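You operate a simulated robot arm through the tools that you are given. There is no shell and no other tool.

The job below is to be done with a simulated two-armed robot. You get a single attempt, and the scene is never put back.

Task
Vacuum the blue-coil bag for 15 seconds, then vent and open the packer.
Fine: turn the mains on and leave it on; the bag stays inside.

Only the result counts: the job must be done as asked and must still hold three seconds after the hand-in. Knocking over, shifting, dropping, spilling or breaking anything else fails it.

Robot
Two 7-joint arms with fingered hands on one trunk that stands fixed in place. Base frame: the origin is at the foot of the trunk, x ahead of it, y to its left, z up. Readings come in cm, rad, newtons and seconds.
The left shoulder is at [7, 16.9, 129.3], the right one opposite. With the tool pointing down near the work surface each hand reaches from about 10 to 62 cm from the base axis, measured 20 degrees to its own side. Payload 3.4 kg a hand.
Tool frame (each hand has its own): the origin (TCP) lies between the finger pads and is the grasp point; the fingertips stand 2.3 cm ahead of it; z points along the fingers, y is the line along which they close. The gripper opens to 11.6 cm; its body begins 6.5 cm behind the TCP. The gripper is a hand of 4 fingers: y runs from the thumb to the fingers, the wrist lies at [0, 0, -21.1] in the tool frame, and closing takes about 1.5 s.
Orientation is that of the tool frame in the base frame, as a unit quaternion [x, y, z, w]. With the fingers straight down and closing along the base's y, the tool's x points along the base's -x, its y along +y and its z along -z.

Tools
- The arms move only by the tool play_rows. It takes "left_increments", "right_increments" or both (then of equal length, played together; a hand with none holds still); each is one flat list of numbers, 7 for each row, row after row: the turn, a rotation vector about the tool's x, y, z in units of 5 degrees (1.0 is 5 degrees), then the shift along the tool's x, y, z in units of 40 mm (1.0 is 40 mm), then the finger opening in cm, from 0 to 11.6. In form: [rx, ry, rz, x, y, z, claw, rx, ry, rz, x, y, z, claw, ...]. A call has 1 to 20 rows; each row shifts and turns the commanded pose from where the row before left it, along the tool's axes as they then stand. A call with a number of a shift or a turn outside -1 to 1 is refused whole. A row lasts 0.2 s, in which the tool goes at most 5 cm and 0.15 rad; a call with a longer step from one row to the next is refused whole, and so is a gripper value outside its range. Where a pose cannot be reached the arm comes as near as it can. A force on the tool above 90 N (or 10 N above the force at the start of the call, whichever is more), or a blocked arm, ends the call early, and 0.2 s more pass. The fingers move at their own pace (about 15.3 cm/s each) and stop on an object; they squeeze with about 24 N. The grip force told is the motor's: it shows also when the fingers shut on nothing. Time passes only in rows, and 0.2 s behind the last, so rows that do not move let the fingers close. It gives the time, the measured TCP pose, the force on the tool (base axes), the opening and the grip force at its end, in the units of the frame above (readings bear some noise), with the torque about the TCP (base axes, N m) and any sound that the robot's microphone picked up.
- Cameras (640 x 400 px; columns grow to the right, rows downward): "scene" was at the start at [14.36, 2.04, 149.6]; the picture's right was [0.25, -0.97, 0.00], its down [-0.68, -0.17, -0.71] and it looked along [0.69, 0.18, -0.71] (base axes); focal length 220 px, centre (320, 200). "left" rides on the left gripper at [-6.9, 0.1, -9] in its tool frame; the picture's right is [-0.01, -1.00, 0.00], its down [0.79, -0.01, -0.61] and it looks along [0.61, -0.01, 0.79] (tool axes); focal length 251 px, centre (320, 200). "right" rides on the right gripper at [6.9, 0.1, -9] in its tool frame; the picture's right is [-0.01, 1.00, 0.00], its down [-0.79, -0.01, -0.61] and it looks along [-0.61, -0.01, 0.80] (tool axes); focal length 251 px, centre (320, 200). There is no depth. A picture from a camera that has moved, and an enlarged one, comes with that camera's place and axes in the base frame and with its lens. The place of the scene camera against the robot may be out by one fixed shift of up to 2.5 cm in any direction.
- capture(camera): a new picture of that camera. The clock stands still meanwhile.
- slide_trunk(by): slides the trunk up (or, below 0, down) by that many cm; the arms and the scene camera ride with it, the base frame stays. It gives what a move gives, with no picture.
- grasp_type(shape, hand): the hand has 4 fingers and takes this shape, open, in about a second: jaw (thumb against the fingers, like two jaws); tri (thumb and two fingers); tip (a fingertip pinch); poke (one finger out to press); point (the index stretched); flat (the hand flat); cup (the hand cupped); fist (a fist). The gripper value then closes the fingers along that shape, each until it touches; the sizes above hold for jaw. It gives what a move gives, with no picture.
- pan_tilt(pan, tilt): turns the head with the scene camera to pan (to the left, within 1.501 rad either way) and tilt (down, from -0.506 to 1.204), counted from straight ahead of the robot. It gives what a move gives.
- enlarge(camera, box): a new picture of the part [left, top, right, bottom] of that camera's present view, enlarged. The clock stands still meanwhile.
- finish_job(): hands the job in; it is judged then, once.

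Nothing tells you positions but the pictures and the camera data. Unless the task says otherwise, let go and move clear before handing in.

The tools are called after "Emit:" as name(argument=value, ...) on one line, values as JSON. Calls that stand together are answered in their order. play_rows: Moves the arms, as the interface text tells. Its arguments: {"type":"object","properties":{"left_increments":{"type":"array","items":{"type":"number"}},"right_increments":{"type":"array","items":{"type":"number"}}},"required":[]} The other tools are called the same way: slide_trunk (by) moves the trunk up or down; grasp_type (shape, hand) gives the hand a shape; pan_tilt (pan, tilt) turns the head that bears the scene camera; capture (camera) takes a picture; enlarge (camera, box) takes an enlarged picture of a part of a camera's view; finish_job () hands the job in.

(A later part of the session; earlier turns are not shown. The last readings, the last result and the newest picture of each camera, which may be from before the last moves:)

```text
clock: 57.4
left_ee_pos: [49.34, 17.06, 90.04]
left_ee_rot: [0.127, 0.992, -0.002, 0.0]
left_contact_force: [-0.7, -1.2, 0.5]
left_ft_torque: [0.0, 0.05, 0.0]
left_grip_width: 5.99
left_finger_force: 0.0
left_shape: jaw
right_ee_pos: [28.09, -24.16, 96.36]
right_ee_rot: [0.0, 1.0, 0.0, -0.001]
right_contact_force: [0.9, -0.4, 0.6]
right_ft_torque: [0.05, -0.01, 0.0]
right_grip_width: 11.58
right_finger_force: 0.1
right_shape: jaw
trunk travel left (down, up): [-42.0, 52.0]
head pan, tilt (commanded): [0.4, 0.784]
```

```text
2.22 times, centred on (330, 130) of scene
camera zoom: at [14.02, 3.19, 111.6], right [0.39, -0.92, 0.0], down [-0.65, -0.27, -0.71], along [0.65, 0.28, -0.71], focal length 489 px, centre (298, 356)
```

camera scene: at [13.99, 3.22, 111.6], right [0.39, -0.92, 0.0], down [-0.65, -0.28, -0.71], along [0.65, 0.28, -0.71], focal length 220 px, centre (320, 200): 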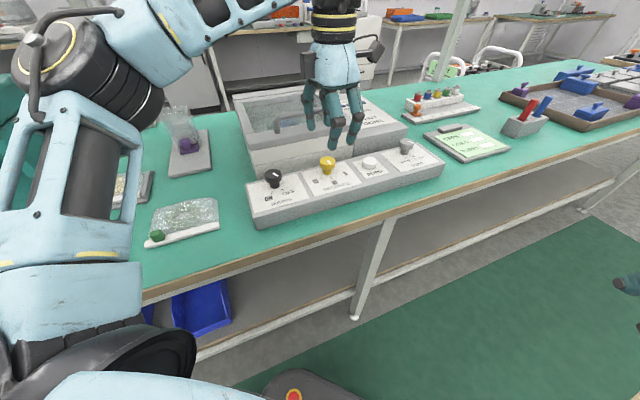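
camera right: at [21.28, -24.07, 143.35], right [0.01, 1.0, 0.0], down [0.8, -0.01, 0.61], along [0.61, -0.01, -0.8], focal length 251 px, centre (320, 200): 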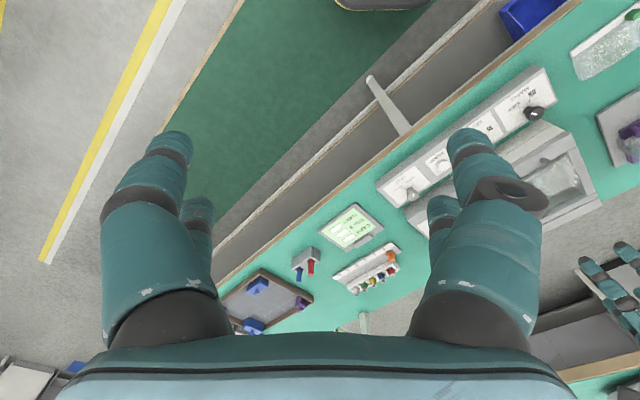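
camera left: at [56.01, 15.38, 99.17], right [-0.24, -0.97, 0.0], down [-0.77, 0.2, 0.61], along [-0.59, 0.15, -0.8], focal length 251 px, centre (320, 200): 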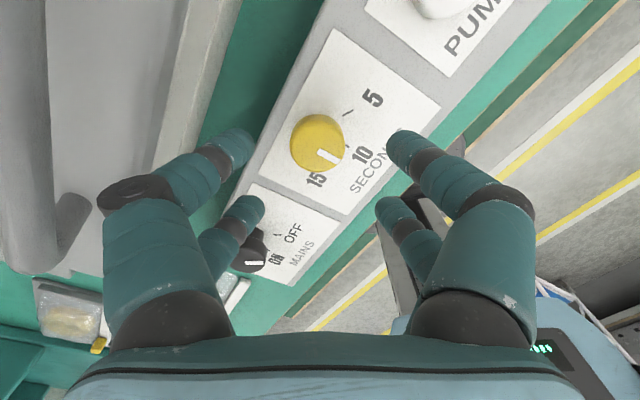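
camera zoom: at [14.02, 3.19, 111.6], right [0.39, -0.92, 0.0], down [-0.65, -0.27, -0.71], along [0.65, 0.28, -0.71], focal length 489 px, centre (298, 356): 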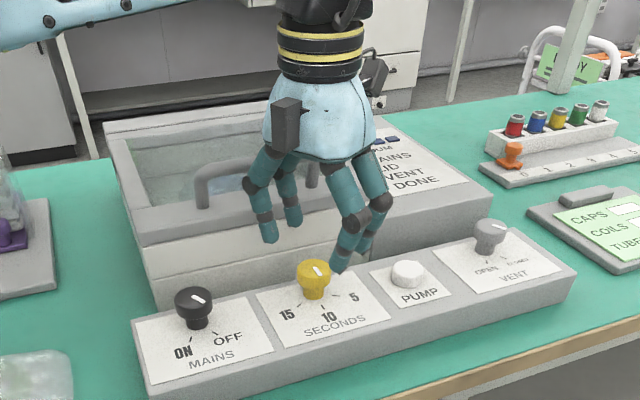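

The hand is over the seconds knob; the view suggests the knob is about 0.3–0.5 cm further forward. I'll lower to z≈87.5 and refine.

Emit:
play_rows(left_increments=[0, 0, 0, -0.07, 0.03, 0.31, 6, 0, 0, 0, 0, 0, 0.31, 6])

Emit:
capture(camera="left")

Emit:
enlarge(camera="scene", box=[290, 110, 370, 190])

```text
clock: 58.0
left_ee_pos: [49.72, 17.17, 87.53]
left_ee_rot: [0.127, 0.992, -0.001, 0.001]
left_contact_force: [0.1, 0.0, 0.2]
left_ft_torque: [0.0, 0.0, -0.02]
left_grip_width: 5.98
left_finger_force: 0.0
left_shape: jaw
right_ee_pos: [27.97, -24.21, 96.43]
right_ee_rot: [0.0, 1.0, 0.0, -0.001]
right_contact_force: [0.3, 0.4, -0.1]
right_ft_torque: [0.02, -0.03, -0.01]
right_grip_width: 11.6
right_finger_force: 0.0
right_shape: jaw
trunk travel left (down, up): [-42.0, 52.0]
head pan, tilt (commanded): [0.4, 0.784]
```

```text
taken
camera left: at [56.22, 15.36, 96.68], right [-0.24, -0.97, 0.0], down [-0.77, 0.2, 0.61], along [-0.59, 0.15, -0.8], focal length 251 px, centre (320, 200)
```

left: 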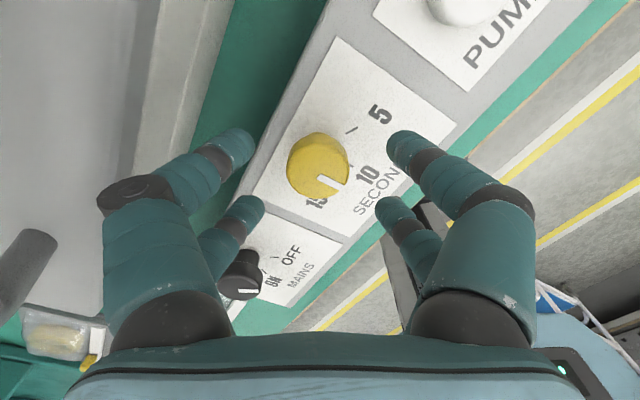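

```text
5.00 times, centred on (330, 150) of scene
camera zoom: at [13.97, 3.17, 111.61], right [0.39, -0.92, 0.0], down [-0.65, -0.27, -0.71], along [0.65, 0.28, -0.71], focal length 1100 px, centre (270, 450)
```

zoom: 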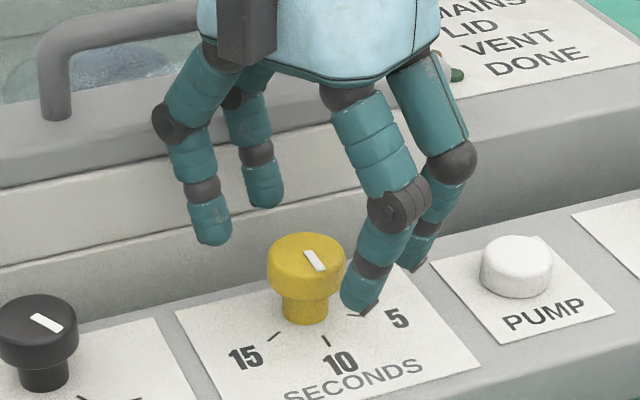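

Allowing for the cap's visible side, the hand is centred on the knob to within about 0.2 cm. I'll nudge, descend to z≈85.3 (tips about 0.7 cm above the plate), and close.

Emit:
play_rows(left_increments=[0, 0, 0, 0.05, -0.01, 0.186, 6, 0, 0, 0, 0, 0, 0.186, 6, 0, 0, 0, 0, 0, 0.186, 6])

Emit:
play_rows(left_increments=[0, 0, 0, 0, 0, 0, 4.5, 0, 0, 0, 0, 0, 0, 3, 0, 0, 0, 0, 0, 0, 1.5, 0, 0, 0, 0, 0, 0, 0, 0, 0, 0, 0, 0, 0, 0, 0, 0, 0, 0, 0, 0, 0])

Emit:
capture(camera="left")

Emit:
enlarge(camera="scene", box=[290, 110, 370, 190])

```text
clock: 58.8
left_ee_pos: [49.42, 17.1, 85.37]
left_ee_rot: [0.127, 0.992, -0.001, 0.0]
left_contact_force: [0.1, -0.1, 0.5]
left_ft_torque: [-0.02, -0.03, -0.01]
left_grip_width: 5.94
left_finger_force: 0.0
left_shape: jaw
right_ee_pos: [28.12, -24.16, 96.4]
right_ee_rot: [0.0, 1.0, 0.0, 0.001]
right_contact_force: [0.3, 0.2, 0.0]
right_ft_torque: [0.01, 0.02, -0.01]
right_grip_width: 11.6
right_finger_force: 0.0
right_shape: jaw
trunk travel left (down, up): [-42.0, 52.0]
head pan, tilt (commanded): [0.4, 0.784]
```

```text
clock: 60.2
left_ee_pos: [49.32, 17.05, 85.43]
left_ee_rot: [0.127, 0.992, -0.001, 0.001]
left_contact_force: [-2.6, 0.7, -6.1]
left_ft_torque: [0.02, 0.03, 0.01]
left_grip_width: 0.82
left_finger_force: 23.1
left_shape: jaw
right_ee_pos: [27.98, -24.26, 96.35]
right_ee_rot: [0.0, 1.0, 0.0, 0.0]
right_contact_force: [0.2, -0.3, 0.8]
right_ft_torque: [0.0, 0.03, 0.03]
right_grip_width: 11.57
right_finger_force: 0.0
right_shape: jaw
trunk travel left (down, up): [-42.0, 52.0]
head pan, tilt (commanded): [0.4, 0.784]
```

```text
taken
camera left: at [55.9, 15.41, 94.53], right [-0.24, -0.97, 0.0], down [-0.77, 0.2, 0.61], along [-0.59, 0.15, -0.8], focal length 251 px, centre (320, 200)
```

left: 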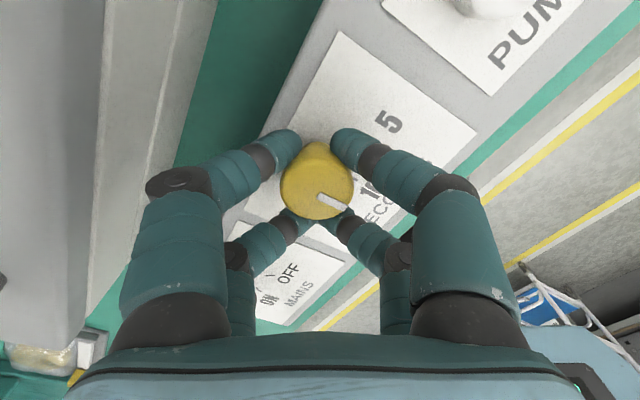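

```text
5.00 times, centred on (330, 150) of scene
camera zoom: at [13.98, 3.21, 111.6], right [0.39, -0.92, 0.0], down [-0.65, -0.28, -0.71], along [0.65, 0.28, -0.71], focal length 1100 px, centre (270, 450)
```

zoom: 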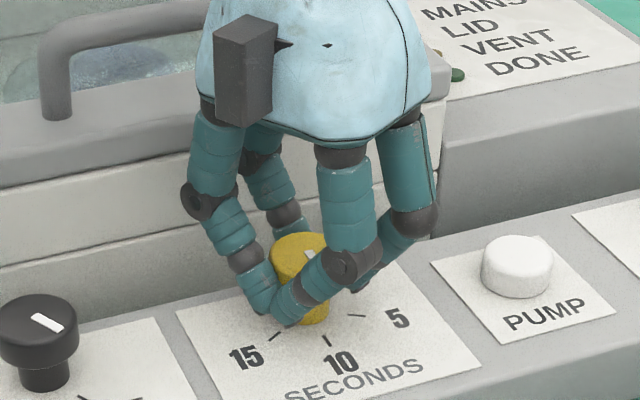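

The four fingertips cage the yellow cap well. I'll turn 60° clockwise (10 → 15).

Emit:
play_rows(left_increments=[0, 0, 1, 0, 0, 0, 0, 0, 0, 1, 0, 0, 0, 0, 0, 0, 1, 0, 0, 0, 0, 0, 0, 1, 0, 0, 0, 0, 0, 0, 1, 0, 0, 0, 0, 0, 0, 1, 0, 0, 0, 0])

Emit:
capture(camera="left")

```text
clock: 61.6
left_ee_pos: [49.46, 17.27, 85.36]
left_ee_rot: [0.381, 0.925, -0.001, 0.002]
left_contact_force: [-11.7, 6.9, -9.6]
left_ft_torque: [0.09, 0.18, 0.02]
left_grip_width: 0.82
left_finger_force: 23.9
left_shape: jaw
right_ee_pos: [27.96, -24.09, 96.56]
right_ee_rot: [0.0, 1.0, -0.001, 0.001]
right_contact_force: [0.3, 0.3, -0.5]
right_ft_torque: [0.0, 0.01, 0.03]
right_grip_width: 11.6
right_finger_force: 0.1
right_shape: jaw
trunk travel left (down, up): [-42.0, 52.0]
head pan, tilt (commanded): [0.4, 0.784]
```

```text
taken
camera left: at [54.2, 12.48, 94.56], right [-0.7, -0.72, 0.0], down [-0.57, 0.56, 0.6], along [-0.43, 0.42, -0.8], focal length 251 px, centre (320, 200)
```

left: 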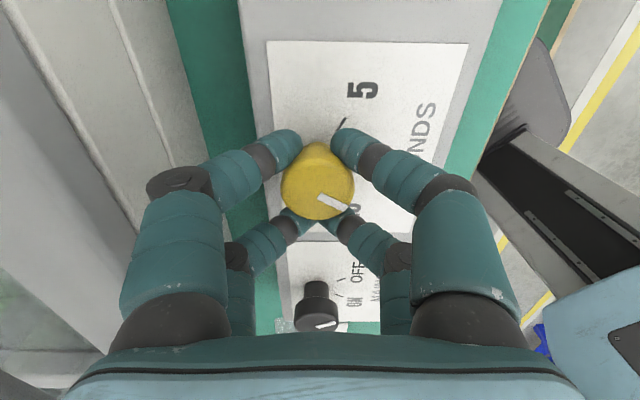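

The pointer follows the hand with no slip. I'll turn the remaining 30°.

Emit:
play_rows(left_increments=[0, 0, 1, 0, 0, 0, 0, 0, 0, 1, 0, 0, 0, 0, 0, 0, 1, 0, 0, 0, 0, 0, 0, 1, 0, 0, 0, 0, 0, 0, 1, 0, 0, 0, 0, 0, 0, 1, 0, 0, 0, 0])

Emit:
capture(camera="left")

Emit:
enlarge(camera="scene", box=[290, 110, 370, 190])

```text
clock: 63.0
left_ee_pos: [49.52, 17.36, 85.34]
left_ee_rot: [0.606, 0.795, -0.001, 0.003]
left_contact_force: [-8.2, 15.6, -6.3]
left_ft_torque: [0.25, 0.11, 0.04]
left_grip_width: 0.78
left_finger_force: 24.4
left_shape: jaw
right_ee_pos: [27.94, -24.04, 96.44]
right_ee_rot: [0.0, 1.0, -0.002, 0.0]
right_contact_force: [0.4, -0.2, -0.7]
right_ft_torque: [-0.02, -0.02, 0.0]
right_grip_width: 11.63
right_finger_force: 0.0
right_shape: jaw
trunk travel left (down, up): [-42.0, 52.0]
head pan, tilt (commanded): [0.4, 0.784]
```

```text
taken
camera left: at [51.24, 10.8, 94.57], right [-0.96, -0.27, 0.0], down [-0.22, 0.77, 0.6], along [-0.16, 0.58, -0.8], focal length 251 px, centre (320, 200)
```

left: 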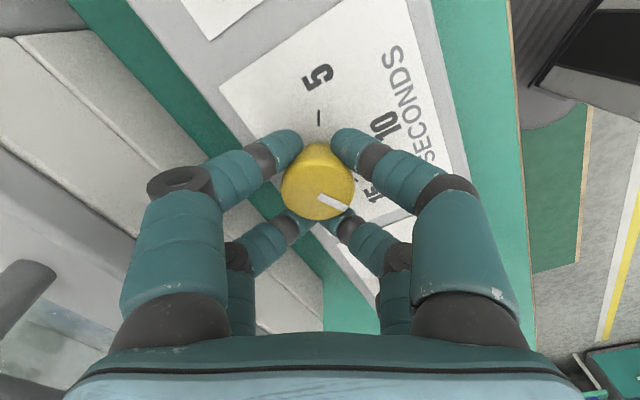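

```text
5.00 times, centred on (330, 150) of scene
camera zoom: at [13.92, 3.52, 111.6], right [0.39, -0.92, 0.0], down [-0.65, -0.28, -0.71], along [0.65, 0.27, -0.71], focal length 1100 px, centre (270, 450)
```

zoom: 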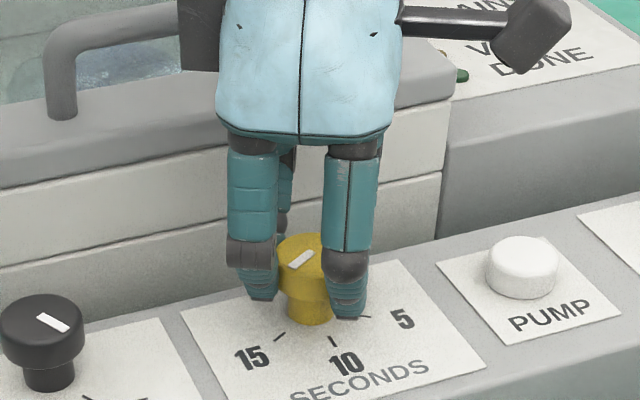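

The pointer looks aimed at 15. I'll release gently, rise, and verify.

Emit:
play_rows(left_increments=[0, 0, 0, 0, 0, 0, 2, 0, 0, 0, 0, 0, 0, 4, 0, 0, 0, 0, 0, 0, 6, 0, 0, 0, 0, 0, -0.5, 6, 0, 0, 0, 0, 0, -0.7, 6])

Emit:
capture(camera="left")

Emit:
enlarge(camera="left", box=[250, 80, 410, 210])

Emit:
enlarge(camera="scene", box=[290, 110, 370, 190])

```text
clock: 64.2
left_ee_pos: [49.68, 17.19, 90.2]
left_ee_rot: [0.606, 0.796, -0.002, 0.002]
left_contact_force: [-0.7, -0.4, 0.3]
left_ft_torque: [-0.01, 0.0, -0.01]
left_grip_width: 5.95
left_finger_force: 0.0
left_shape: jaw
right_ee_pos: [28.02, -24.29, 96.44]
right_ee_rot: [0.001, 1.0, 0.0, -0.001]
right_contact_force: [-0.4, 0.7, 0.6]
right_ft_torque: [0.01, 0.01, 0.0]
right_grip_width: 11.59
right_finger_force: 0.0
right_shape: jaw
trunk travel left (down, up): [-42.0, 52.0]
head pan, tilt (commanded): [0.4, 0.784]
```

```text
taken
camera left: at [51.36, 10.6, 99.34], right [-0.96, -0.27, 0.0], down [-0.22, 0.77, 0.6], along [-0.17, 0.58, -0.8], focal length 251 px, centre (320, 200)
```

left: 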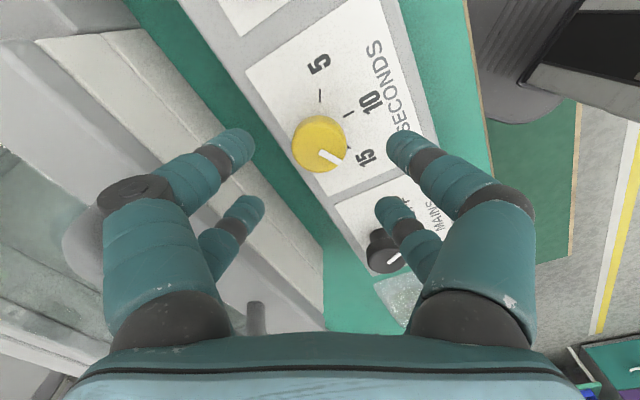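

```text
3.08 times, centred on (330, 145) of left
camera zoom: at [51.36, 10.6, 99.34], right [-0.96, -0.27, 0.0], down [-0.22, 0.77, 0.6], along [-0.17, 0.58, -0.8], focal length 774 px, centre (289, 369)
```

zoom: 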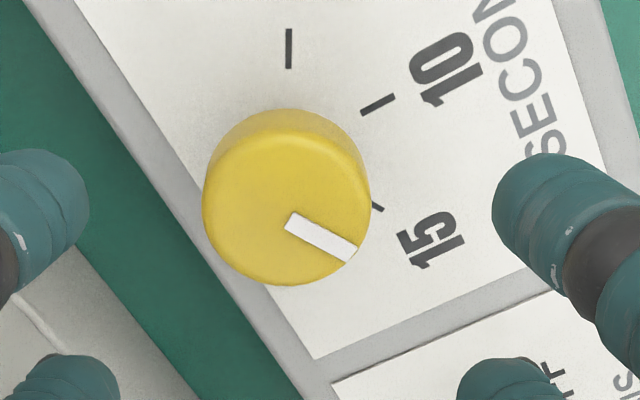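

```text
5.00 times, centred on (330, 150) of scene
camera zoom: at [13.97, 3.2, 111.6], right [0.39, -0.92, 0.0], down [-0.65, -0.27, -0.71], along [0.65, 0.28, -0.71], focal length 1100 px, centre (270, 450)
```

zoom: 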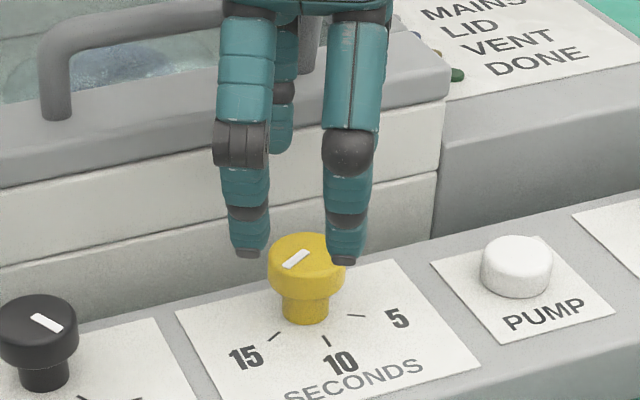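

The seconds pointer is on 15. Next the mains knob: I'll turn the hand back 60° and move over it (s=10.8, n=47).

Emit:
play_rows(left_increments=[0, 0, -1, 0, 0, -0.1, 6, 0, 0, -1, 0, 0, -0.1, 6, 0, 0, -1, 0, 0, 0, 6, 0, 0, -1, 0, 0, 0, 6, 0, 0, -1, 0, 0, 0, 6, 0, 0, -1, 0, 0, 0, 6, 0, 0, -1, 0, 0, 0, 6, 0, 0, -1, 0, 0, 0, 6, 0, 0, -1, 0, 0, 0, 6, 0, 0, -1, 0, 0, 0, 6, 0, 0, -1, 0, 0, 0, 6, 0, 0, -1, 0, 0, 0, 6, 0, 0, 0, 0.665, 0.369, 0, 6, 0, 0, 0, 0.665, 0.369, 0, 6, 0, 0, 0, 0.665, 0.369, 0, 6, 0, 0, 0, 0.665, 0.369, 0, 6])

Emit:
capture(camera="left")

Emit:
capture(camera="scene")

```text
clock: 67.6
left_ee_pos: [40.62, 25.65, 90.96]
left_ee_rot: [0.128, 0.992, -0.001, 0.001]
left_contact_force: [0.3, -0.4, 0.6]
left_ft_torque: [-0.03, -0.04, 0.0]
left_grip_width: 5.95
left_finger_force: 0.0
left_shape: jaw
right_ee_pos: [27.95, -24.24, 96.44]
right_ee_rot: [0.0, 1.0, 0.0, 0.0]
right_contact_force: [0.7, -0.4, 0.0]
right_ft_torque: [0.0, -0.01, 0.02]
right_grip_width: 11.57
right_finger_force: 0.1
right_shape: jaw
trunk travel left (down, up): [-42.0, 52.0]
head pan, tilt (commanded): [0.4, 0.784]
```

```text
taken
camera left: at [47.21, 23.99, 99.97], right [-0.24, -0.97, 0.0], down [-0.77, 0.2, 0.6], along [-0.59, 0.15, -0.8], focal length 251 px, centre (320, 200)
```

left: 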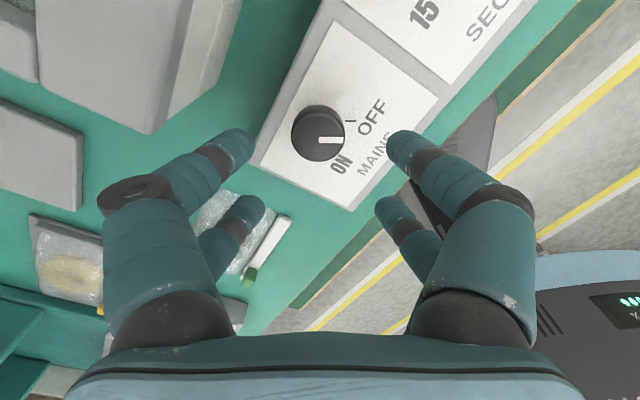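

```text
taken
camera scene: at [13.9, 3.24, 111.61], right [0.39, -0.92, 0.0], down [-0.65, -0.28, -0.71], along [0.65, 0.28, -0.71], focal length 220 px, centre (320, 200)
```

scene: 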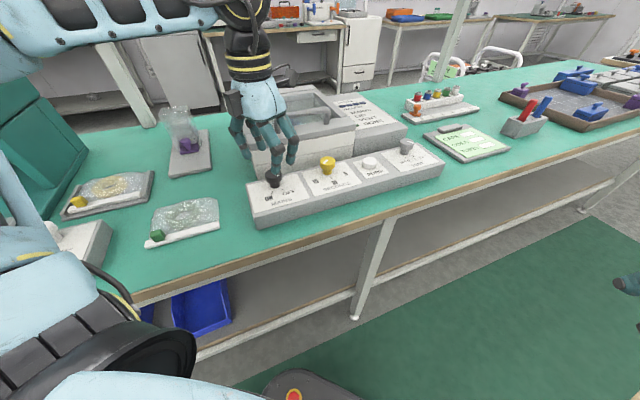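

The mains knob is centred to within 0.3 cm. I'll nudge forward, descend to z≈85.35 and close on it.

Emit:
play_rows(left_increments=[0, 0, 0, -0.067, 0.01, 0.35, 6, 0, 0, 0, 0, 0, 0.35, 6, 0, 0, 0, 0, 0, 0.35, 6, 0, 0, 0, 0, 0, 0.35, 6])

Emit:
capture(camera="left")

Emit:
enlarge(camera="scene", box=[230, 110, 330, 210])

```text
clock: 68.6
left_ee_pos: [41.09, 25.54, 85.36]
left_ee_rot: [0.128, 0.992, -0.002, 0.001]
left_contact_force: [0.2, 0.0, -0.7]
left_ft_torque: [0.02, 0.03, 0.01]
left_grip_width: 5.94
left_finger_force: 0.0
left_shape: jaw
right_ee_pos: [28.03, -24.1, 96.42]
right_ee_rot: [0.0, 1.0, 0.0, 0.0]
right_contact_force: [-0.5, 0.4, 1.4]
right_ft_torque: [-0.03, -0.01, -0.01]
right_grip_width: 11.62
right_finger_force: 0.1
right_shape: jaw
trunk travel left (down, up): [-42.0, 52.0]
head pan, tilt (commanded): [0.4, 0.784]
```

```text
taken
camera left: at [47.58, 23.85, 94.47], right [-0.24, -0.97, 0.0], down [-0.77, 0.2, 0.61], along [-0.59, 0.15, -0.8], focal length 251 px, centre (320, 200)
```

left: 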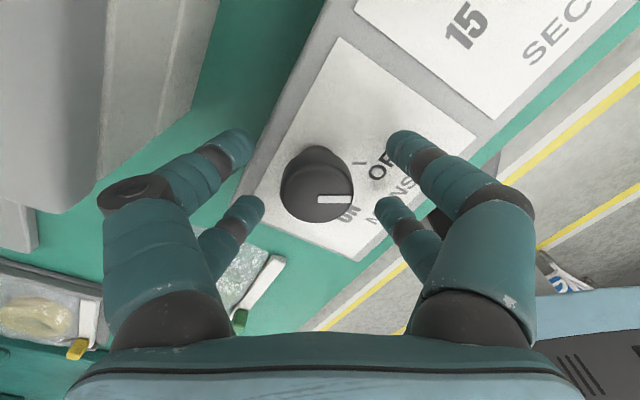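

```text
4.00 times, centred on (280, 160) of scene
camera zoom: at [13.98, 3.19, 111.6], right [0.39, -0.92, 0.0], down [-0.65, -0.27, -0.71], along [0.65, 0.28, -0.71], focal length 880 px, centre (480, 360)
```

zoom: 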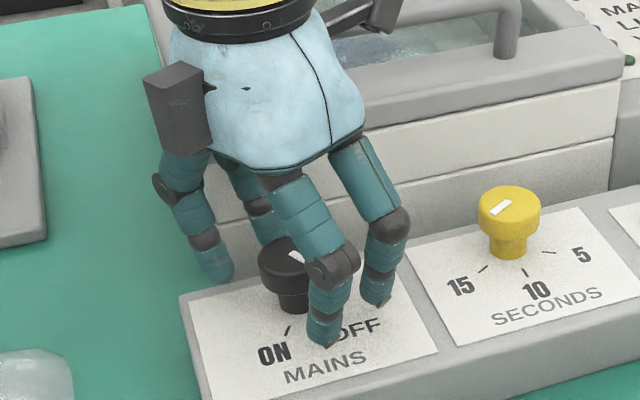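

The alignment matches the good grip I had on the seconds knob. I'll close and turn 60° clockwise (OFF → ON) in one go.

Emit:
play_rows(left_increments=[0, 0, 0, 0, 0, 0, 4.5, 0, 0, 0, 0, 0, 0, 3, 0, 0, 0, 0, 0, 0, 1.5, 0, 0, 0, 0, 0, 0, 0, 0, 0, 0, 0, 0, 0, 0, 0, 0, 0, 0, 0, 0, 0])

Emit:
play_rows(left_increments=[0, 0, 1, 0, 0, 0, 0, 0, 0, 1, 0, 0, 0, 0, 0, 0, 1, 0, 0, 0, 0, 0, 0, 1, 0, 0, 0, 0, 0, 0, 1, 0, 0, 0, 0, 0, 0, 1, 0, 0, 0, 0, 0, 0, 1, 0, 0, 0, 0, 0, 0, 1, 0, 0, 0, 0, 0, 0, 1, 0, 0, 0, 0, 0, 0, 1, 0, 0, 0, 0, 0, 0, 1, 0, 0, 0, 0, 0, 0, 1, 0, 0, 0, 0])

Emit:
capture(camera="left")

Emit:
enlarge(camera="scene", box=[230, 90, 430, 210])

```text
clock: 70.0
left_ee_pos: [40.96, 25.53, 85.32]
left_ee_rot: [0.127, 0.992, -0.002, 0.0]
left_contact_force: [-3.1, 2.3, -5.5]
left_ft_torque: [0.07, 0.06, -0.02]
left_grip_width: 0.8
left_finger_force: 24.0
left_shape: jaw
right_ee_pos: [28.0, -24.3, 96.38]
right_ee_rot: [0.0, 1.0, 0.0, 0.0]
right_contact_force: [-0.4, 0.1, -0.9]
right_ft_torque: [0.02, 0.03, -0.01]
right_grip_width: 11.58
right_finger_force: 0.0
right_shape: jaw
trunk travel left (down, up): [-42.0, 52.0]
head pan, tilt (commanded): [0.4, 0.784]
```

```text
clock: 72.6
left_ee_pos: [41.06, 25.77, 85.25]
left_ee_rot: [0.606, 0.795, -0.003, 0.002]
left_contact_force: [0.2, 15.9, -0.8]
left_ft_torque: [0.27, -0.02, 0.03]
left_grip_width: 0.71
left_finger_force: 24.1
left_shape: jaw
right_ee_pos: [27.96, -23.94, 96.49]
right_ee_rot: [0.0, 1.0, -0.001, 0.001]
right_contact_force: [-0.7, -0.1, -0.2]
right_ft_torque: [0.02, 0.05, 0.02]
right_grip_width: 11.62
right_finger_force: 0.1
right_shape: jaw
trunk travel left (down, up): [-42.0, 52.0]
head pan, tilt (commanded): [0.4, 0.784]
```

```text
taken
camera left: at [42.77, 19.13, 94.44], right [-0.96, -0.27, 0.0], down [-0.22, 0.77, 0.6], along [-0.17, 0.58, -0.8], focal length 251 px, centre (320, 200)
```

left: 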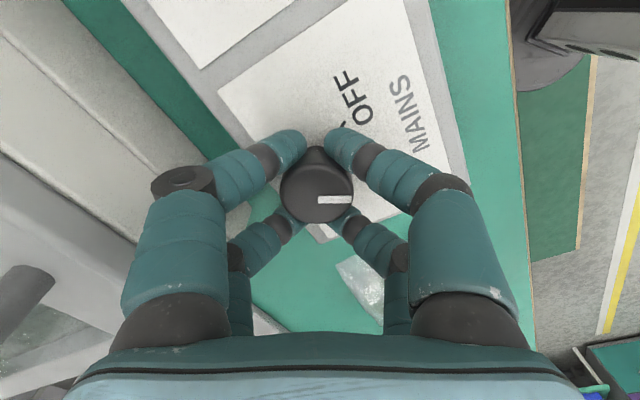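

```text
3.20 times, centred on (330, 150) of scene
camera zoom: at [13.99, 3.5, 111.59], right [0.39, -0.92, 0.0], down [-0.65, -0.28, -0.71], along [0.65, 0.27, -0.71], focal length 704 px, centre (288, 360)
```

zoom: 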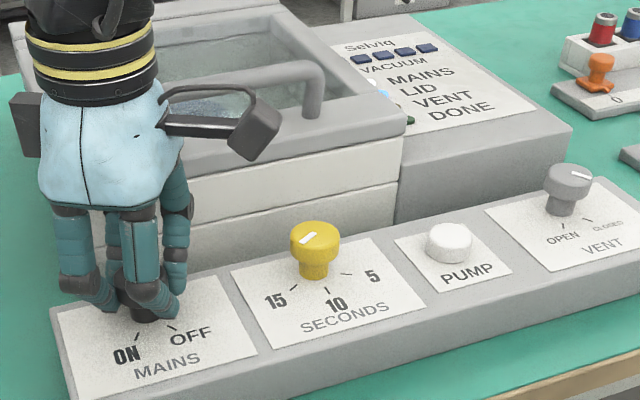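

The mains pointer is on ON and a panel light seems lit. I'll release, rise, and read the lights.

Emit:
play_rows(left_increments=[0, 0, 0, 0, 0, 0, 2, 0, 0, 0, 0, 0, 0, 4, 0, 0, 0, 0, 0, 0, 6, 0, 0, 0, 0, 0, -0.5, 6, 0, 0, 0, 0, 0, -0.9, 6, 0, 0, 0, 0, 0, -0.9, 6])

Emit:
enlarge(camera="left", box=[250, 80, 410, 210])

Emit:
enlarge(camera="scene", box=[300, 80, 420, 160])

Emit:
enlarge(camera="scene", box=[240, 120, 450, 230])

```text
clock: 74.0
left_ee_pos: [40.86, 25.54, 94.48]
left_ee_rot: [0.606, 0.795, -0.001, 0.001]
left_contact_force: [0.0, 0.6, 0.1]
left_ft_torque: [-0.01, 0.02, 0.01]
left_grip_width: 5.95
left_finger_force: 0.1
left_shape: jaw
right_ee_pos: [28.03, -24.3, 96.4]
right_ee_rot: [-0.001, 1.0, 0.0, -0.001]
right_contact_force: [0.3, 0.9, 0.2]
right_ft_torque: [-0.02, -0.01, 0.01]
right_grip_width: 11.59
right_finger_force: 0.1
right_shape: jaw
trunk travel left (down, up): [-42.0, 52.0]
head pan, tilt (commanded): [0.4, 0.784]
```

```text
3.08 times, centred on (330, 145) of left
camera zoom: at [42.64, 18.94, 103.55], right [-0.96, -0.27, 0.0], down [-0.22, 0.77, 0.6], along [-0.17, 0.58, -0.8], focal length 774 px, centre (289, 369)
```

zoom: 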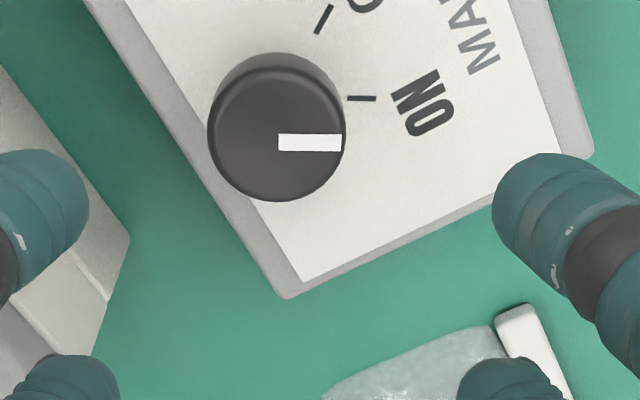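

```text
5.00 times, centred on (360, 120) of scene
camera zoom: at [13.94, 3.13, 111.61], right [0.39, -0.92, 0.0], down [-0.65, -0.27, -0.71], along [0.65, 0.28, -0.71], focal length 1100 px, centre (120, 600)
```

zoom: 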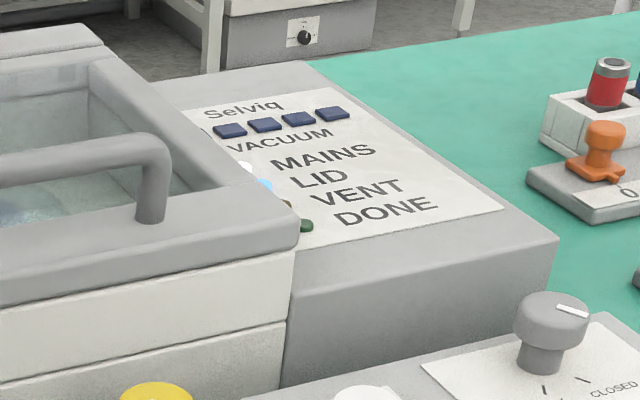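

```text
3.05 times, centred on (345, 175) of scene
camera zoom: at [13.94, 3.13, 111.61], right [0.39, -0.92, 0.0], down [-0.65, -0.27, -0.71], along [0.65, 0.28, -0.71], focal length 671 px, centre (244, 276)
```

zoom: 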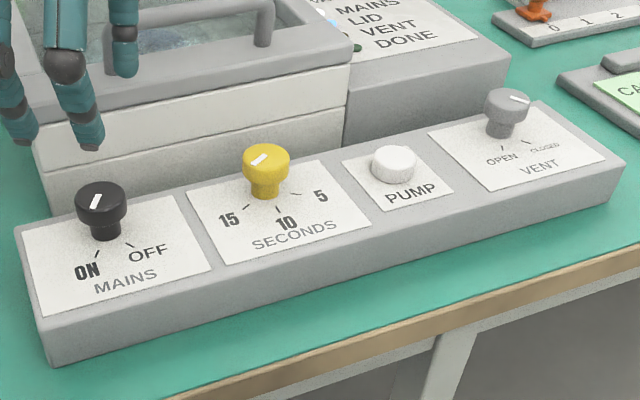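

MAINS and LID lights are lit, VENT and DONE are dark, the lid is closed, seconds at 15, vent closed. Next I'll bring the left hand, fingers closed and tilted 30°, over the PUMP button.

Emit:
play_rows(left_increments=[0, 0, -1, 0, 0, 0, 3, 0, 0, -1, 0, 0, 0, 1, 0, 0, -1, 0, 0, 0, 0, 0, 0, -1, 0, 0, 0, 0, 0, 0, -1, 0, 0, 0, 0, 0, 0, -1, 0, 0, 0, 0, 0, -1, 0, 0, 0, 0, 0, 0, -1, 0, 0, 0, 0, 0, 0, -1, 0, 0, 0, 0, 0, 0, -1, 0, 0, 0, 0, 0, 0, -1, 0, 0, 0, 0, 0, 0, -1, 0, 0, 0, 0, 0, 0, 0, 0, -0.72, -0.085, 0.585, 0, 0, 0, 0, -0.72, -0.085, 0.585, 0, 0, 0, 0, -0.72, -0.085, 0.585, 0, 0, 0, 0, -0.72, -0.085, 0.585, 0, 0, 0, 0, -0.72, -0.085, 0.585, 0, 0, 0, 0, -0.72, -0.085, 0.585, 0])

Emit:
capture(camera="left")

Emit:
enlarge(camera="scene", box=[300, 80, 460, 200])

```text
clock: 77.8
left_ee_pos: [55.09, 8.61, 91.18]
left_ee_rot: [0.367, 0.893, -0.1, 0.239]
left_contact_force: [0.4, 0.8, 0.9]
left_ft_torque: [-0.01, 0.01, -0.01]
left_grip_width: 0.0
left_finger_force: 23.9
left_shape: jaw
right_ee_pos: [28.12, -24.24, 96.34]
right_ee_rot: [0.0, 1.0, -0.001, -0.001]
right_contact_force: [-0.1, -0.1, 0.0]
right_ft_torque: [0.01, 0.0, 0.01]
right_grip_width: 11.6
right_finger_force: 0.1
right_shape: jaw
trunk travel left (down, up): [-42.0, 52.0]
head pan, tilt (commanded): [0.4, 0.784]
```

```text
taken
camera left: at [56.17, 7.67, 102.51], right [-0.7, -0.72, 0.01], down [-0.71, 0.69, 0.13], along [-0.1, 0.08, -0.99], focal length 251 px, centre (320, 200)
```

left: 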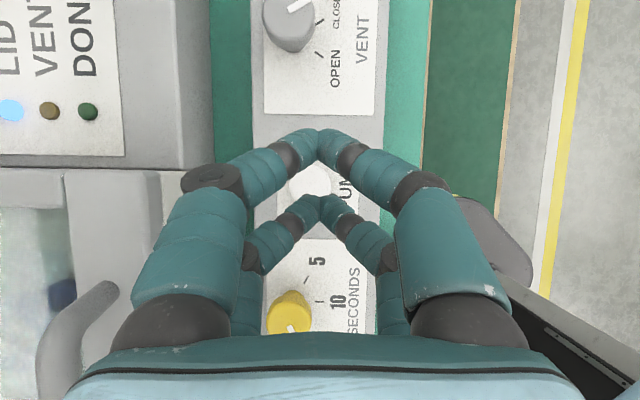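

```text
3.33 times, centred on (380, 140) of scene
camera zoom: at [14.16, 3.19, 111.58], right [0.39, -0.92, 0.0], down [-0.65, -0.27, -0.71], along [0.65, 0.28, -0.71], focal length 734 px, centre (120, 400)
```

zoom: 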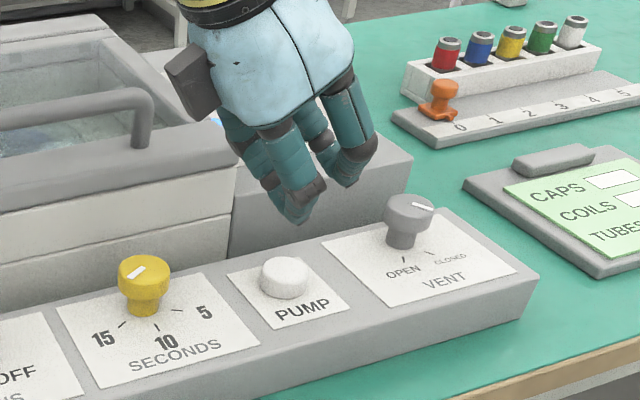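

The pump button shows between the two closed fingertip pairs. I'll zoom to get its centre.

Emit:
enlarge(camera="left", box=[250, 110, 390, 230])

```text
3.33 times, centred on (320, 170) of left
camera zoom: at [56.17, 7.67, 102.51], right [-0.7, -0.72, 0.01], down [-0.71, 0.69, 0.13], along [-0.1, 0.08, -0.99], focal length 838 px, centre (320, 300)
```

zoom: 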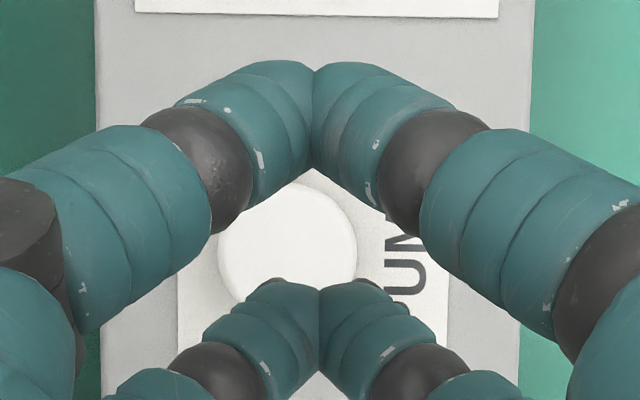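

The button centre is at s≈32.9, n≈45.7. I'll shift over it and lower until the fingertips are about 0.8 cm above it.

Emit:
play_rows(left_increments=[0, 0, 0, -0.119, 0.15, 0.069, 0, 0, 0, 0, 0.206, 0, 0.357, 0, 0, 0, 0, 0.206, 0, 0.357, 0])

Emit:
enlarge(camera="left", box=[250, 110, 390, 230])

Emit:
enlarge(camera="scene", box=[330, 100, 430, 190])

```text
clock: 78.6
left_ee_pos: [56.08, 8.52, 87.77]
left_ee_rot: [0.367, 0.893, -0.1, 0.241]
left_contact_force: [-0.8, -0.8, 0.8]
left_ft_torque: [0.01, -0.02, 0.02]
left_grip_width: 0.0
left_finger_force: 24.4
left_shape: jaw
right_ee_pos: [28.01, -24.19, 96.28]
right_ee_rot: [-0.001, 1.0, -0.001, 0.001]
right_contact_force: [0.3, -0.4, -0.4]
right_ft_torque: [0.0, 0.03, 0.0]
right_grip_width: 11.6
right_finger_force: 0.1
right_shape: jaw
trunk travel left (down, up): [-42.0, 52.0]
head pan, tilt (commanded): [0.4, 0.784]
```

```text
3.33 times, centred on (320, 170) of left
camera zoom: at [56.99, 7.67, 99.11], right [-0.7, -0.72, 0.01], down [-0.71, 0.69, 0.12], along [-0.09, 0.08, -0.99], focal length 838 px, centre (320, 300)
```

zoom: 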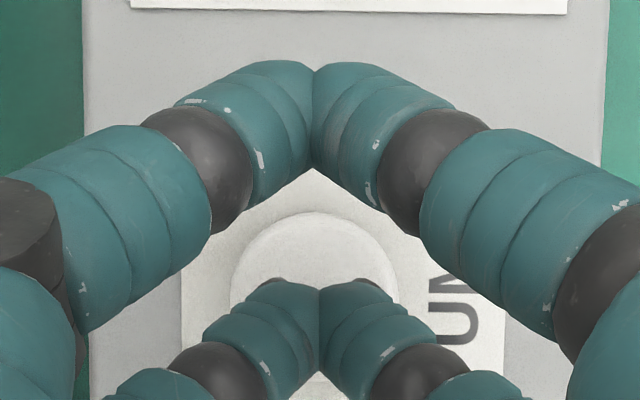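

```text
4.44 times, centred on (380, 145) of scene
camera zoom: at [14.02, 3.18, 111.6], right [0.39, -0.92, 0.0], down [-0.65, -0.27, -0.71], along [0.65, 0.28, -0.71], focal length 978 px, centre (53, 444)
```

zoom: 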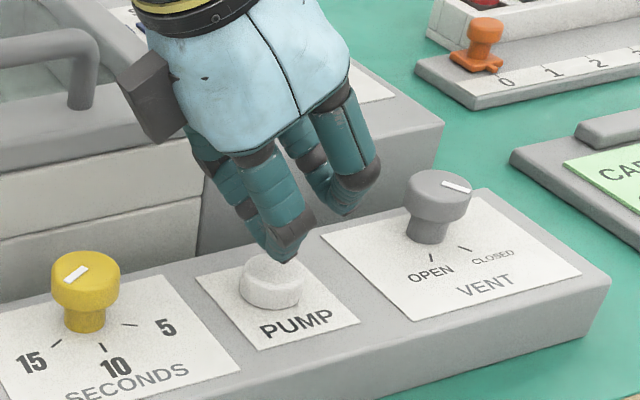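

The tips are over the button's centre. I'll press straight down in small steps and watch the force and sound.

Emit:
play_rows(left_increments=[0, 0, 0, 0.031, 0, 0.054, 0, 0, 0, 0, 0.031, 0, 0.054, 0, 0, 0, 0, 0.031, 0, 0.054, 0, 0, 0, 0, 0.031, 0, 0.054, 0])

Emit:
enlarge(camera="scene", box=[330, 80, 430, 170])

```text
clock: 79.6
left_ee_pos: [55.9, 8.5, 86.91]
left_ee_rot: [0.366, 0.893, -0.099, 0.241]
left_contact_force: [1.1, 0.1, 0.3]
left_ft_torque: [0.03, -0.03, 0.01]
left_grip_width: 0.01
left_finger_force: 24.1
left_shape: jaw
right_ee_pos: [28.03, -24.23, 96.34]
right_ee_rot: [-0.001, 1.0, 0.0, 0.0]
right_contact_force: [-0.6, 0.1, -0.3]
right_ft_torque: [0.04, 0.02, 0.0]
right_grip_width: 11.57
right_finger_force: 0.0
right_shape: jaw
trunk travel left (down, up): [-42.0, 52.0]
head pan, tilt (commanded): [0.4, 0.784]
```

```text
4.44 times, centred on (380, 125) of scene
camera zoom: at [13.96, 3.17, 111.61], right [0.39, -0.92, 0.0], down [-0.65, -0.27, -0.71], along [0.65, 0.28, -0.71], focal length 978 px, centre (53, 533)
```

zoom: 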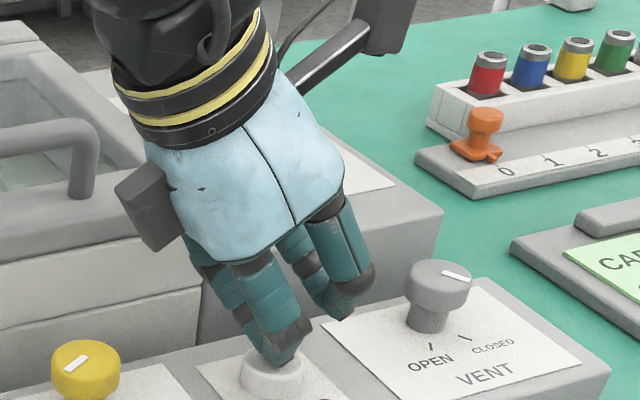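

No contact yet. I'll continue the press.

Emit:
play_rows(left_increments=[0, 0, 0, 0.031, 0, 0.054, 0, 0, 0, 0, 0.031, 0, 0.054, 0, 0, 0, 0, 0.031, 0, 0.054, 0])

Emit:
enlarge(camera="scene", box=[330, 80, 430, 190])

```text
clock: 80.4
left_ee_pos: [56.17, 8.54, 86.26]
left_ee_rot: [0.366, 0.893, -0.099, 0.242]
left_contact_force: [0.5, 1.4, 5.8]
left_ft_torque: [0.08, 0.02, -0.03]
left_grip_width: 0.0
left_finger_force: 24.4
left_shape: jaw
right_ee_pos: [27.91, -24.28, 96.4]
right_ee_rot: [-0.001, 1.0, 0.0, 0.0]
right_contact_force: [-0.4, 0.0, -0.2]
right_ft_torque: [0.05, -0.01, -0.01]
right_grip_width: 11.58
right_finger_force: 0.0
right_shape: jaw
trunk travel left (down, up): [-42.0, 52.0]
head pan, tilt (commanded): [0.4, 0.784]
heard: click
```

```text
3.64 times, centred on (380, 135) of scene
camera zoom: at [13.89, 3.19, 111.62], right [0.39, -0.92, 0.0], down [-0.65, -0.27, -0.71], along [0.65, 0.28, -0.71], focal length 800 px, centre (102, 436)
```

zoom: 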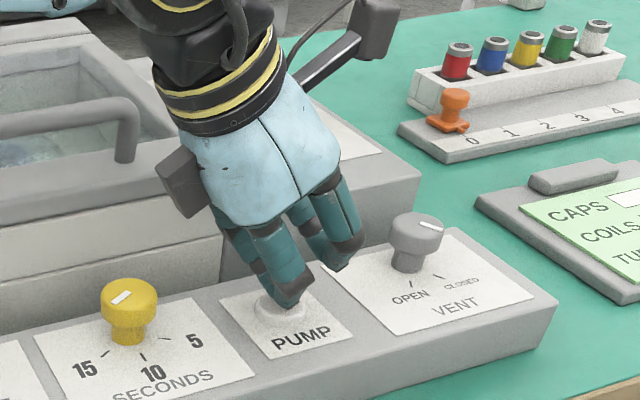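

A click was heard and the button is pressed in. I'll lift off and look at the vacuum bars.

Emit:
play_rows(left_increments=[0, 0, 0, -0.3125, 0, -0.54, 0, 0, 0, 0, -0.3125, 0, -0.54, 0])

Emit:
capture(camera="left")

Emit:
enlarge(camera="scene", box=[240, 60, 420, 190])

```text
clock: 81.0
left_ee_pos: [56.03, 8.44, 91.05]
left_ee_rot: [0.367, 0.893, -0.099, 0.241]
left_contact_force: [0.1, 0.5, -0.2]
left_ft_torque: [0.0, 0.01, -0.01]
left_grip_width: 0.0
left_finger_force: 24.2
left_shape: jaw
right_ee_pos: [27.88, -24.37, 96.45]
right_ee_rot: [0.0, 1.0, 0.001, 0.0]
right_contact_force: [-0.2, -0.3, -0.9]
right_ft_torque: [0.01, -0.01, 0.0]
right_grip_width: 11.58
right_finger_force: 0.1
right_shape: jaw
trunk travel left (down, up): [-42.0, 52.0]
head pan, tilt (commanded): [0.4, 0.784]
```

```text
taken
camera left: at [57.01, 7.39, 102.43], right [-0.7, -0.72, 0.0], down [-0.71, 0.69, 0.12], along [-0.09, 0.08, -0.99], focal length 251 px, centre (320, 200)
```

left: 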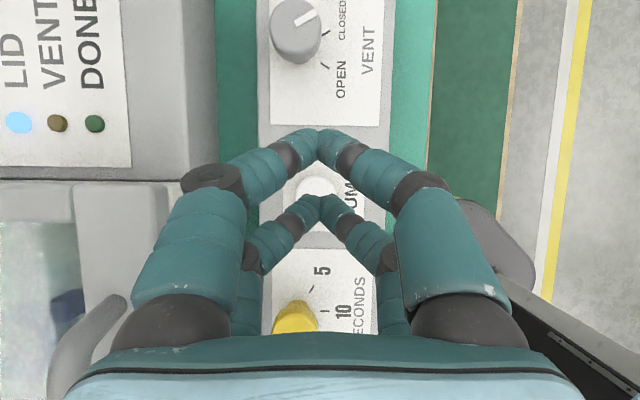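

```text
3.08 times, centred on (330, 125) of scene
camera zoom: at [13.96, 3.17, 111.6], right [0.39, -0.92, 0.0], down [-0.65, -0.27, -0.71], along [0.65, 0.28, -0.71], focal length 677 px, centre (289, 431)
```

zoom: 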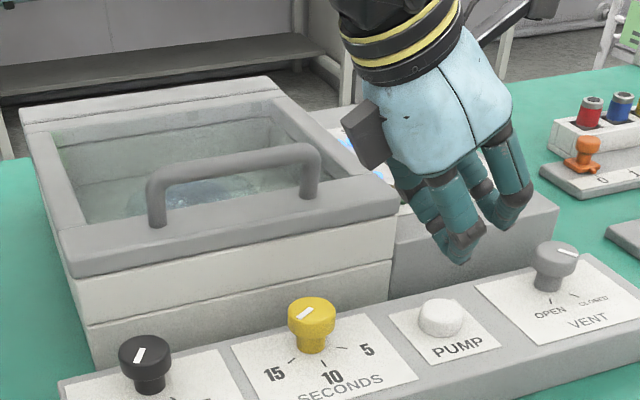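

The pump cycle seems to have started. While it runs I'll bring the hand, tilted 60° and opened, to a hover above the vent knob without touching it, then read the panel.

Emit:
play_rows(left_increments=[0, -1, 0, 0, 0, 0, 6, 0, -1, 0, 0, 0, 0, 6, 0, -1, 0, 0, 0, 0, 6, 0, -1, 0, 0, 0, 0, 6, 0, -1, 0, 0, 0, 0, 6, 0, -1, 0, 0, 0, 0, 6, 0, 0, 0, -0.385, 0.121, 0.667, 6, 0, 0, 0, -0.385, 0.121, 0.667, 6, 0, 0, 0, -0.385, 0.121, 0.667, 6])

Emit:
capture(camera="left")

Emit:
enlarge(camera="scene", box=[240, 60, 420, 190])

```text
clock: 83.0
left_ee_pos: [63.49, 3.13, 91.03]
left_ee_rot: [0.327, 0.801, -0.189, 0.463]
left_contact_force: [0.5, 0.2, 0.4]
left_ft_torque: [0.0, 0.0, -0.03]
left_grip_width: 5.95
left_finger_force: 0.2
left_shape: jaw
right_ee_pos: [28.27, -24.21, 96.52]
right_ee_rot: [0.001, 1.0, 0.0, -0.001]
right_contact_force: [0.8, -0.6, -0.1]
right_ft_torque: [-0.03, 0.02, 0.01]
right_grip_width: 11.59
right_finger_force: 0.2
right_shape: jaw
trunk travel left (down, up): [-42.0, 52.0]
head pan, tilt (commanded): [0.4, 0.784]
```

```text
taken
camera left: at [60.4, 6.2, 101.54], right [-0.7, -0.71, 0.01], down [-0.66, 0.64, -0.39], along [0.27, -0.28, -0.92], focal length 251 px, centre (320, 200)
```

left: 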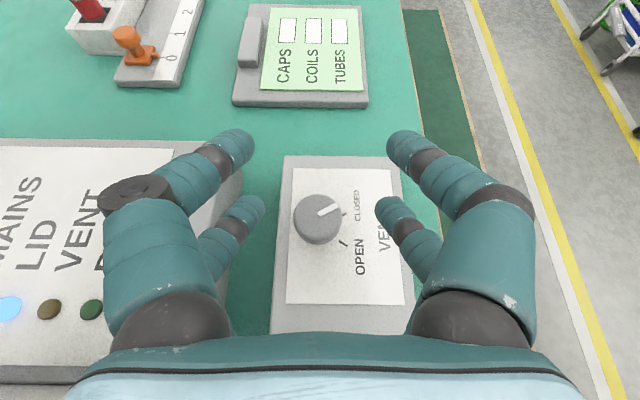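

```text
3.08 times, centred on (330, 125) of scene
camera zoom: at [14.13, 3.18, 111.58], right [0.39, -0.92, 0.0], down [-0.65, -0.27, -0.71], along [0.65, 0.28, -0.71], focal length 677 px, centre (289, 431)
```

zoom: 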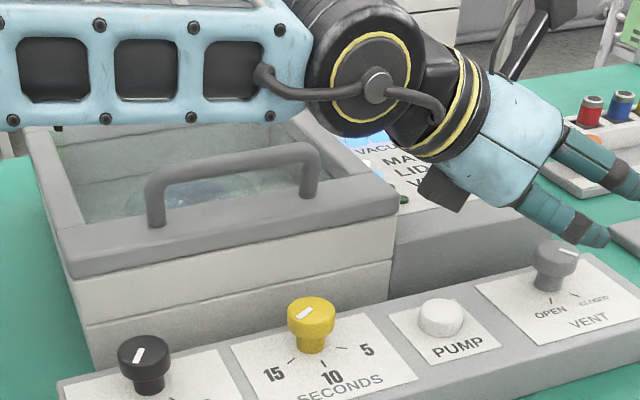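

The first vacuum bars and LID are lit and DONE is still dark. I'll pre-yaw the hand 15° counter-clockwise over the vent knob and let time pass.

Emit:
play_rows(left_increments=[-0.866, 0, -0.5, 0, 0, 0, 6, -0.866, 0, -0.5, 0, 0, 0, 6, -0.866, 0, -0.5, 0, 0, 0, 6, 0, 0, 0, -0.022, -0.06, 0.038, 6, 0, 0, 0, 0, 0, 0, 6, 0, 0, 0, 0, 0, 0, 6, 0, 0, 0, 0, 0, 0, 6, 0, 0, 0, 0, 0, 0, 6, 0, 0, 0, 0, 0, 0, 6, 0, 0, 0, 0, 0, 0, 6, 0, 0, 0, 0, 0, 0, 6, 0, 0, 0, 0, 0, 0, 6, 0, 0, 0, 0, 0, 0, 6, 0, 0, 0, 0, 0, 0, 6, 0, 0, 0, 0, 0, 0, 6, 0, 0, 0, 0, 0, 0, 6, 0, 0, 0, 0, 0, 0, 6, 0, 0, 0, 0, 0, 0, 6, 0, 0, 0, 0, 0, 0, 6, 0, 0, 0, 0, 0, 0, 6])

Emit:
capture(camera="left")

Emit:
enlarge(camera="scene", box=[310, 80, 390, 140])

```text
clock: 87.2
left_ee_pos: [63.64, 2.78, 91.08]
left_ee_rot: [0.221, 0.837, -0.129, 0.484]
left_contact_force: [0.2, -0.2, -0.4]
left_ft_torque: [0.01, 0.01, -0.01]
left_grip_width: 5.96
left_finger_force: 0.0
left_shape: jaw
right_ee_pos: [27.95, -24.3, 96.45]
right_ee_rot: [0.0, 1.0, 0.0, 0.0]
right_contact_force: [0.3, -0.3, -0.6]
right_ft_torque: [0.0, 0.02, 0.02]
right_grip_width: 11.62
right_finger_force: 0.2
right_shape: jaw
trunk travel left (down, up): [-42.0, 52.0]
head pan, tilt (commanded): [0.4, 0.784]
```

```text
taken
camera left: at [59.69, 5.05, 101.63], right [-0.49, -0.87, 0.01], down [-0.81, 0.45, -0.39], along [0.33, -0.2, -0.92], focal length 251 px, centre (320, 200)
```

left: 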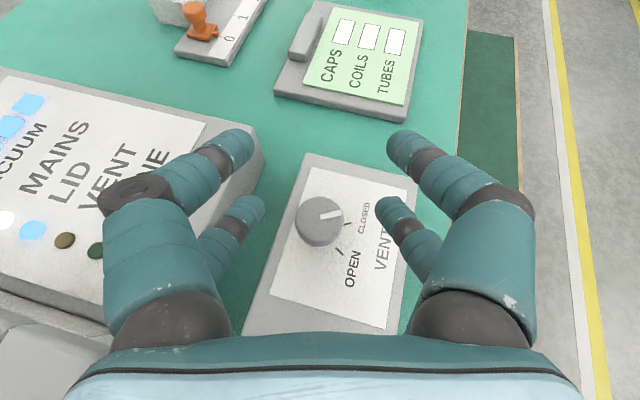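

```text
6.67 times, centred on (350, 110) of scene
camera zoom: at [13.98, 3.17, 111.6], right [0.39, -0.92, 0.0], down [-0.65, -0.27, -0.71], along [0.65, 0.28, -0.71], focal length 1467 px, centre (120, 800)
```

zoom: 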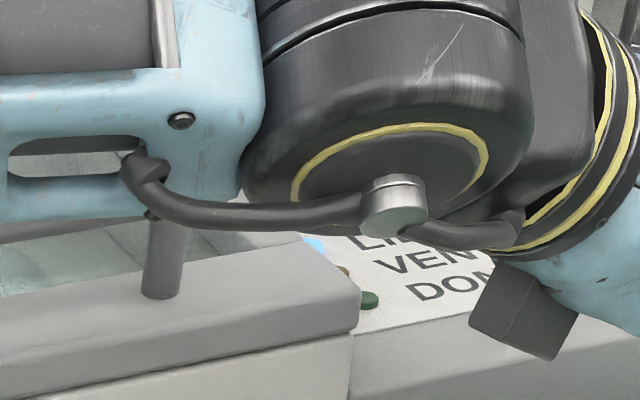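

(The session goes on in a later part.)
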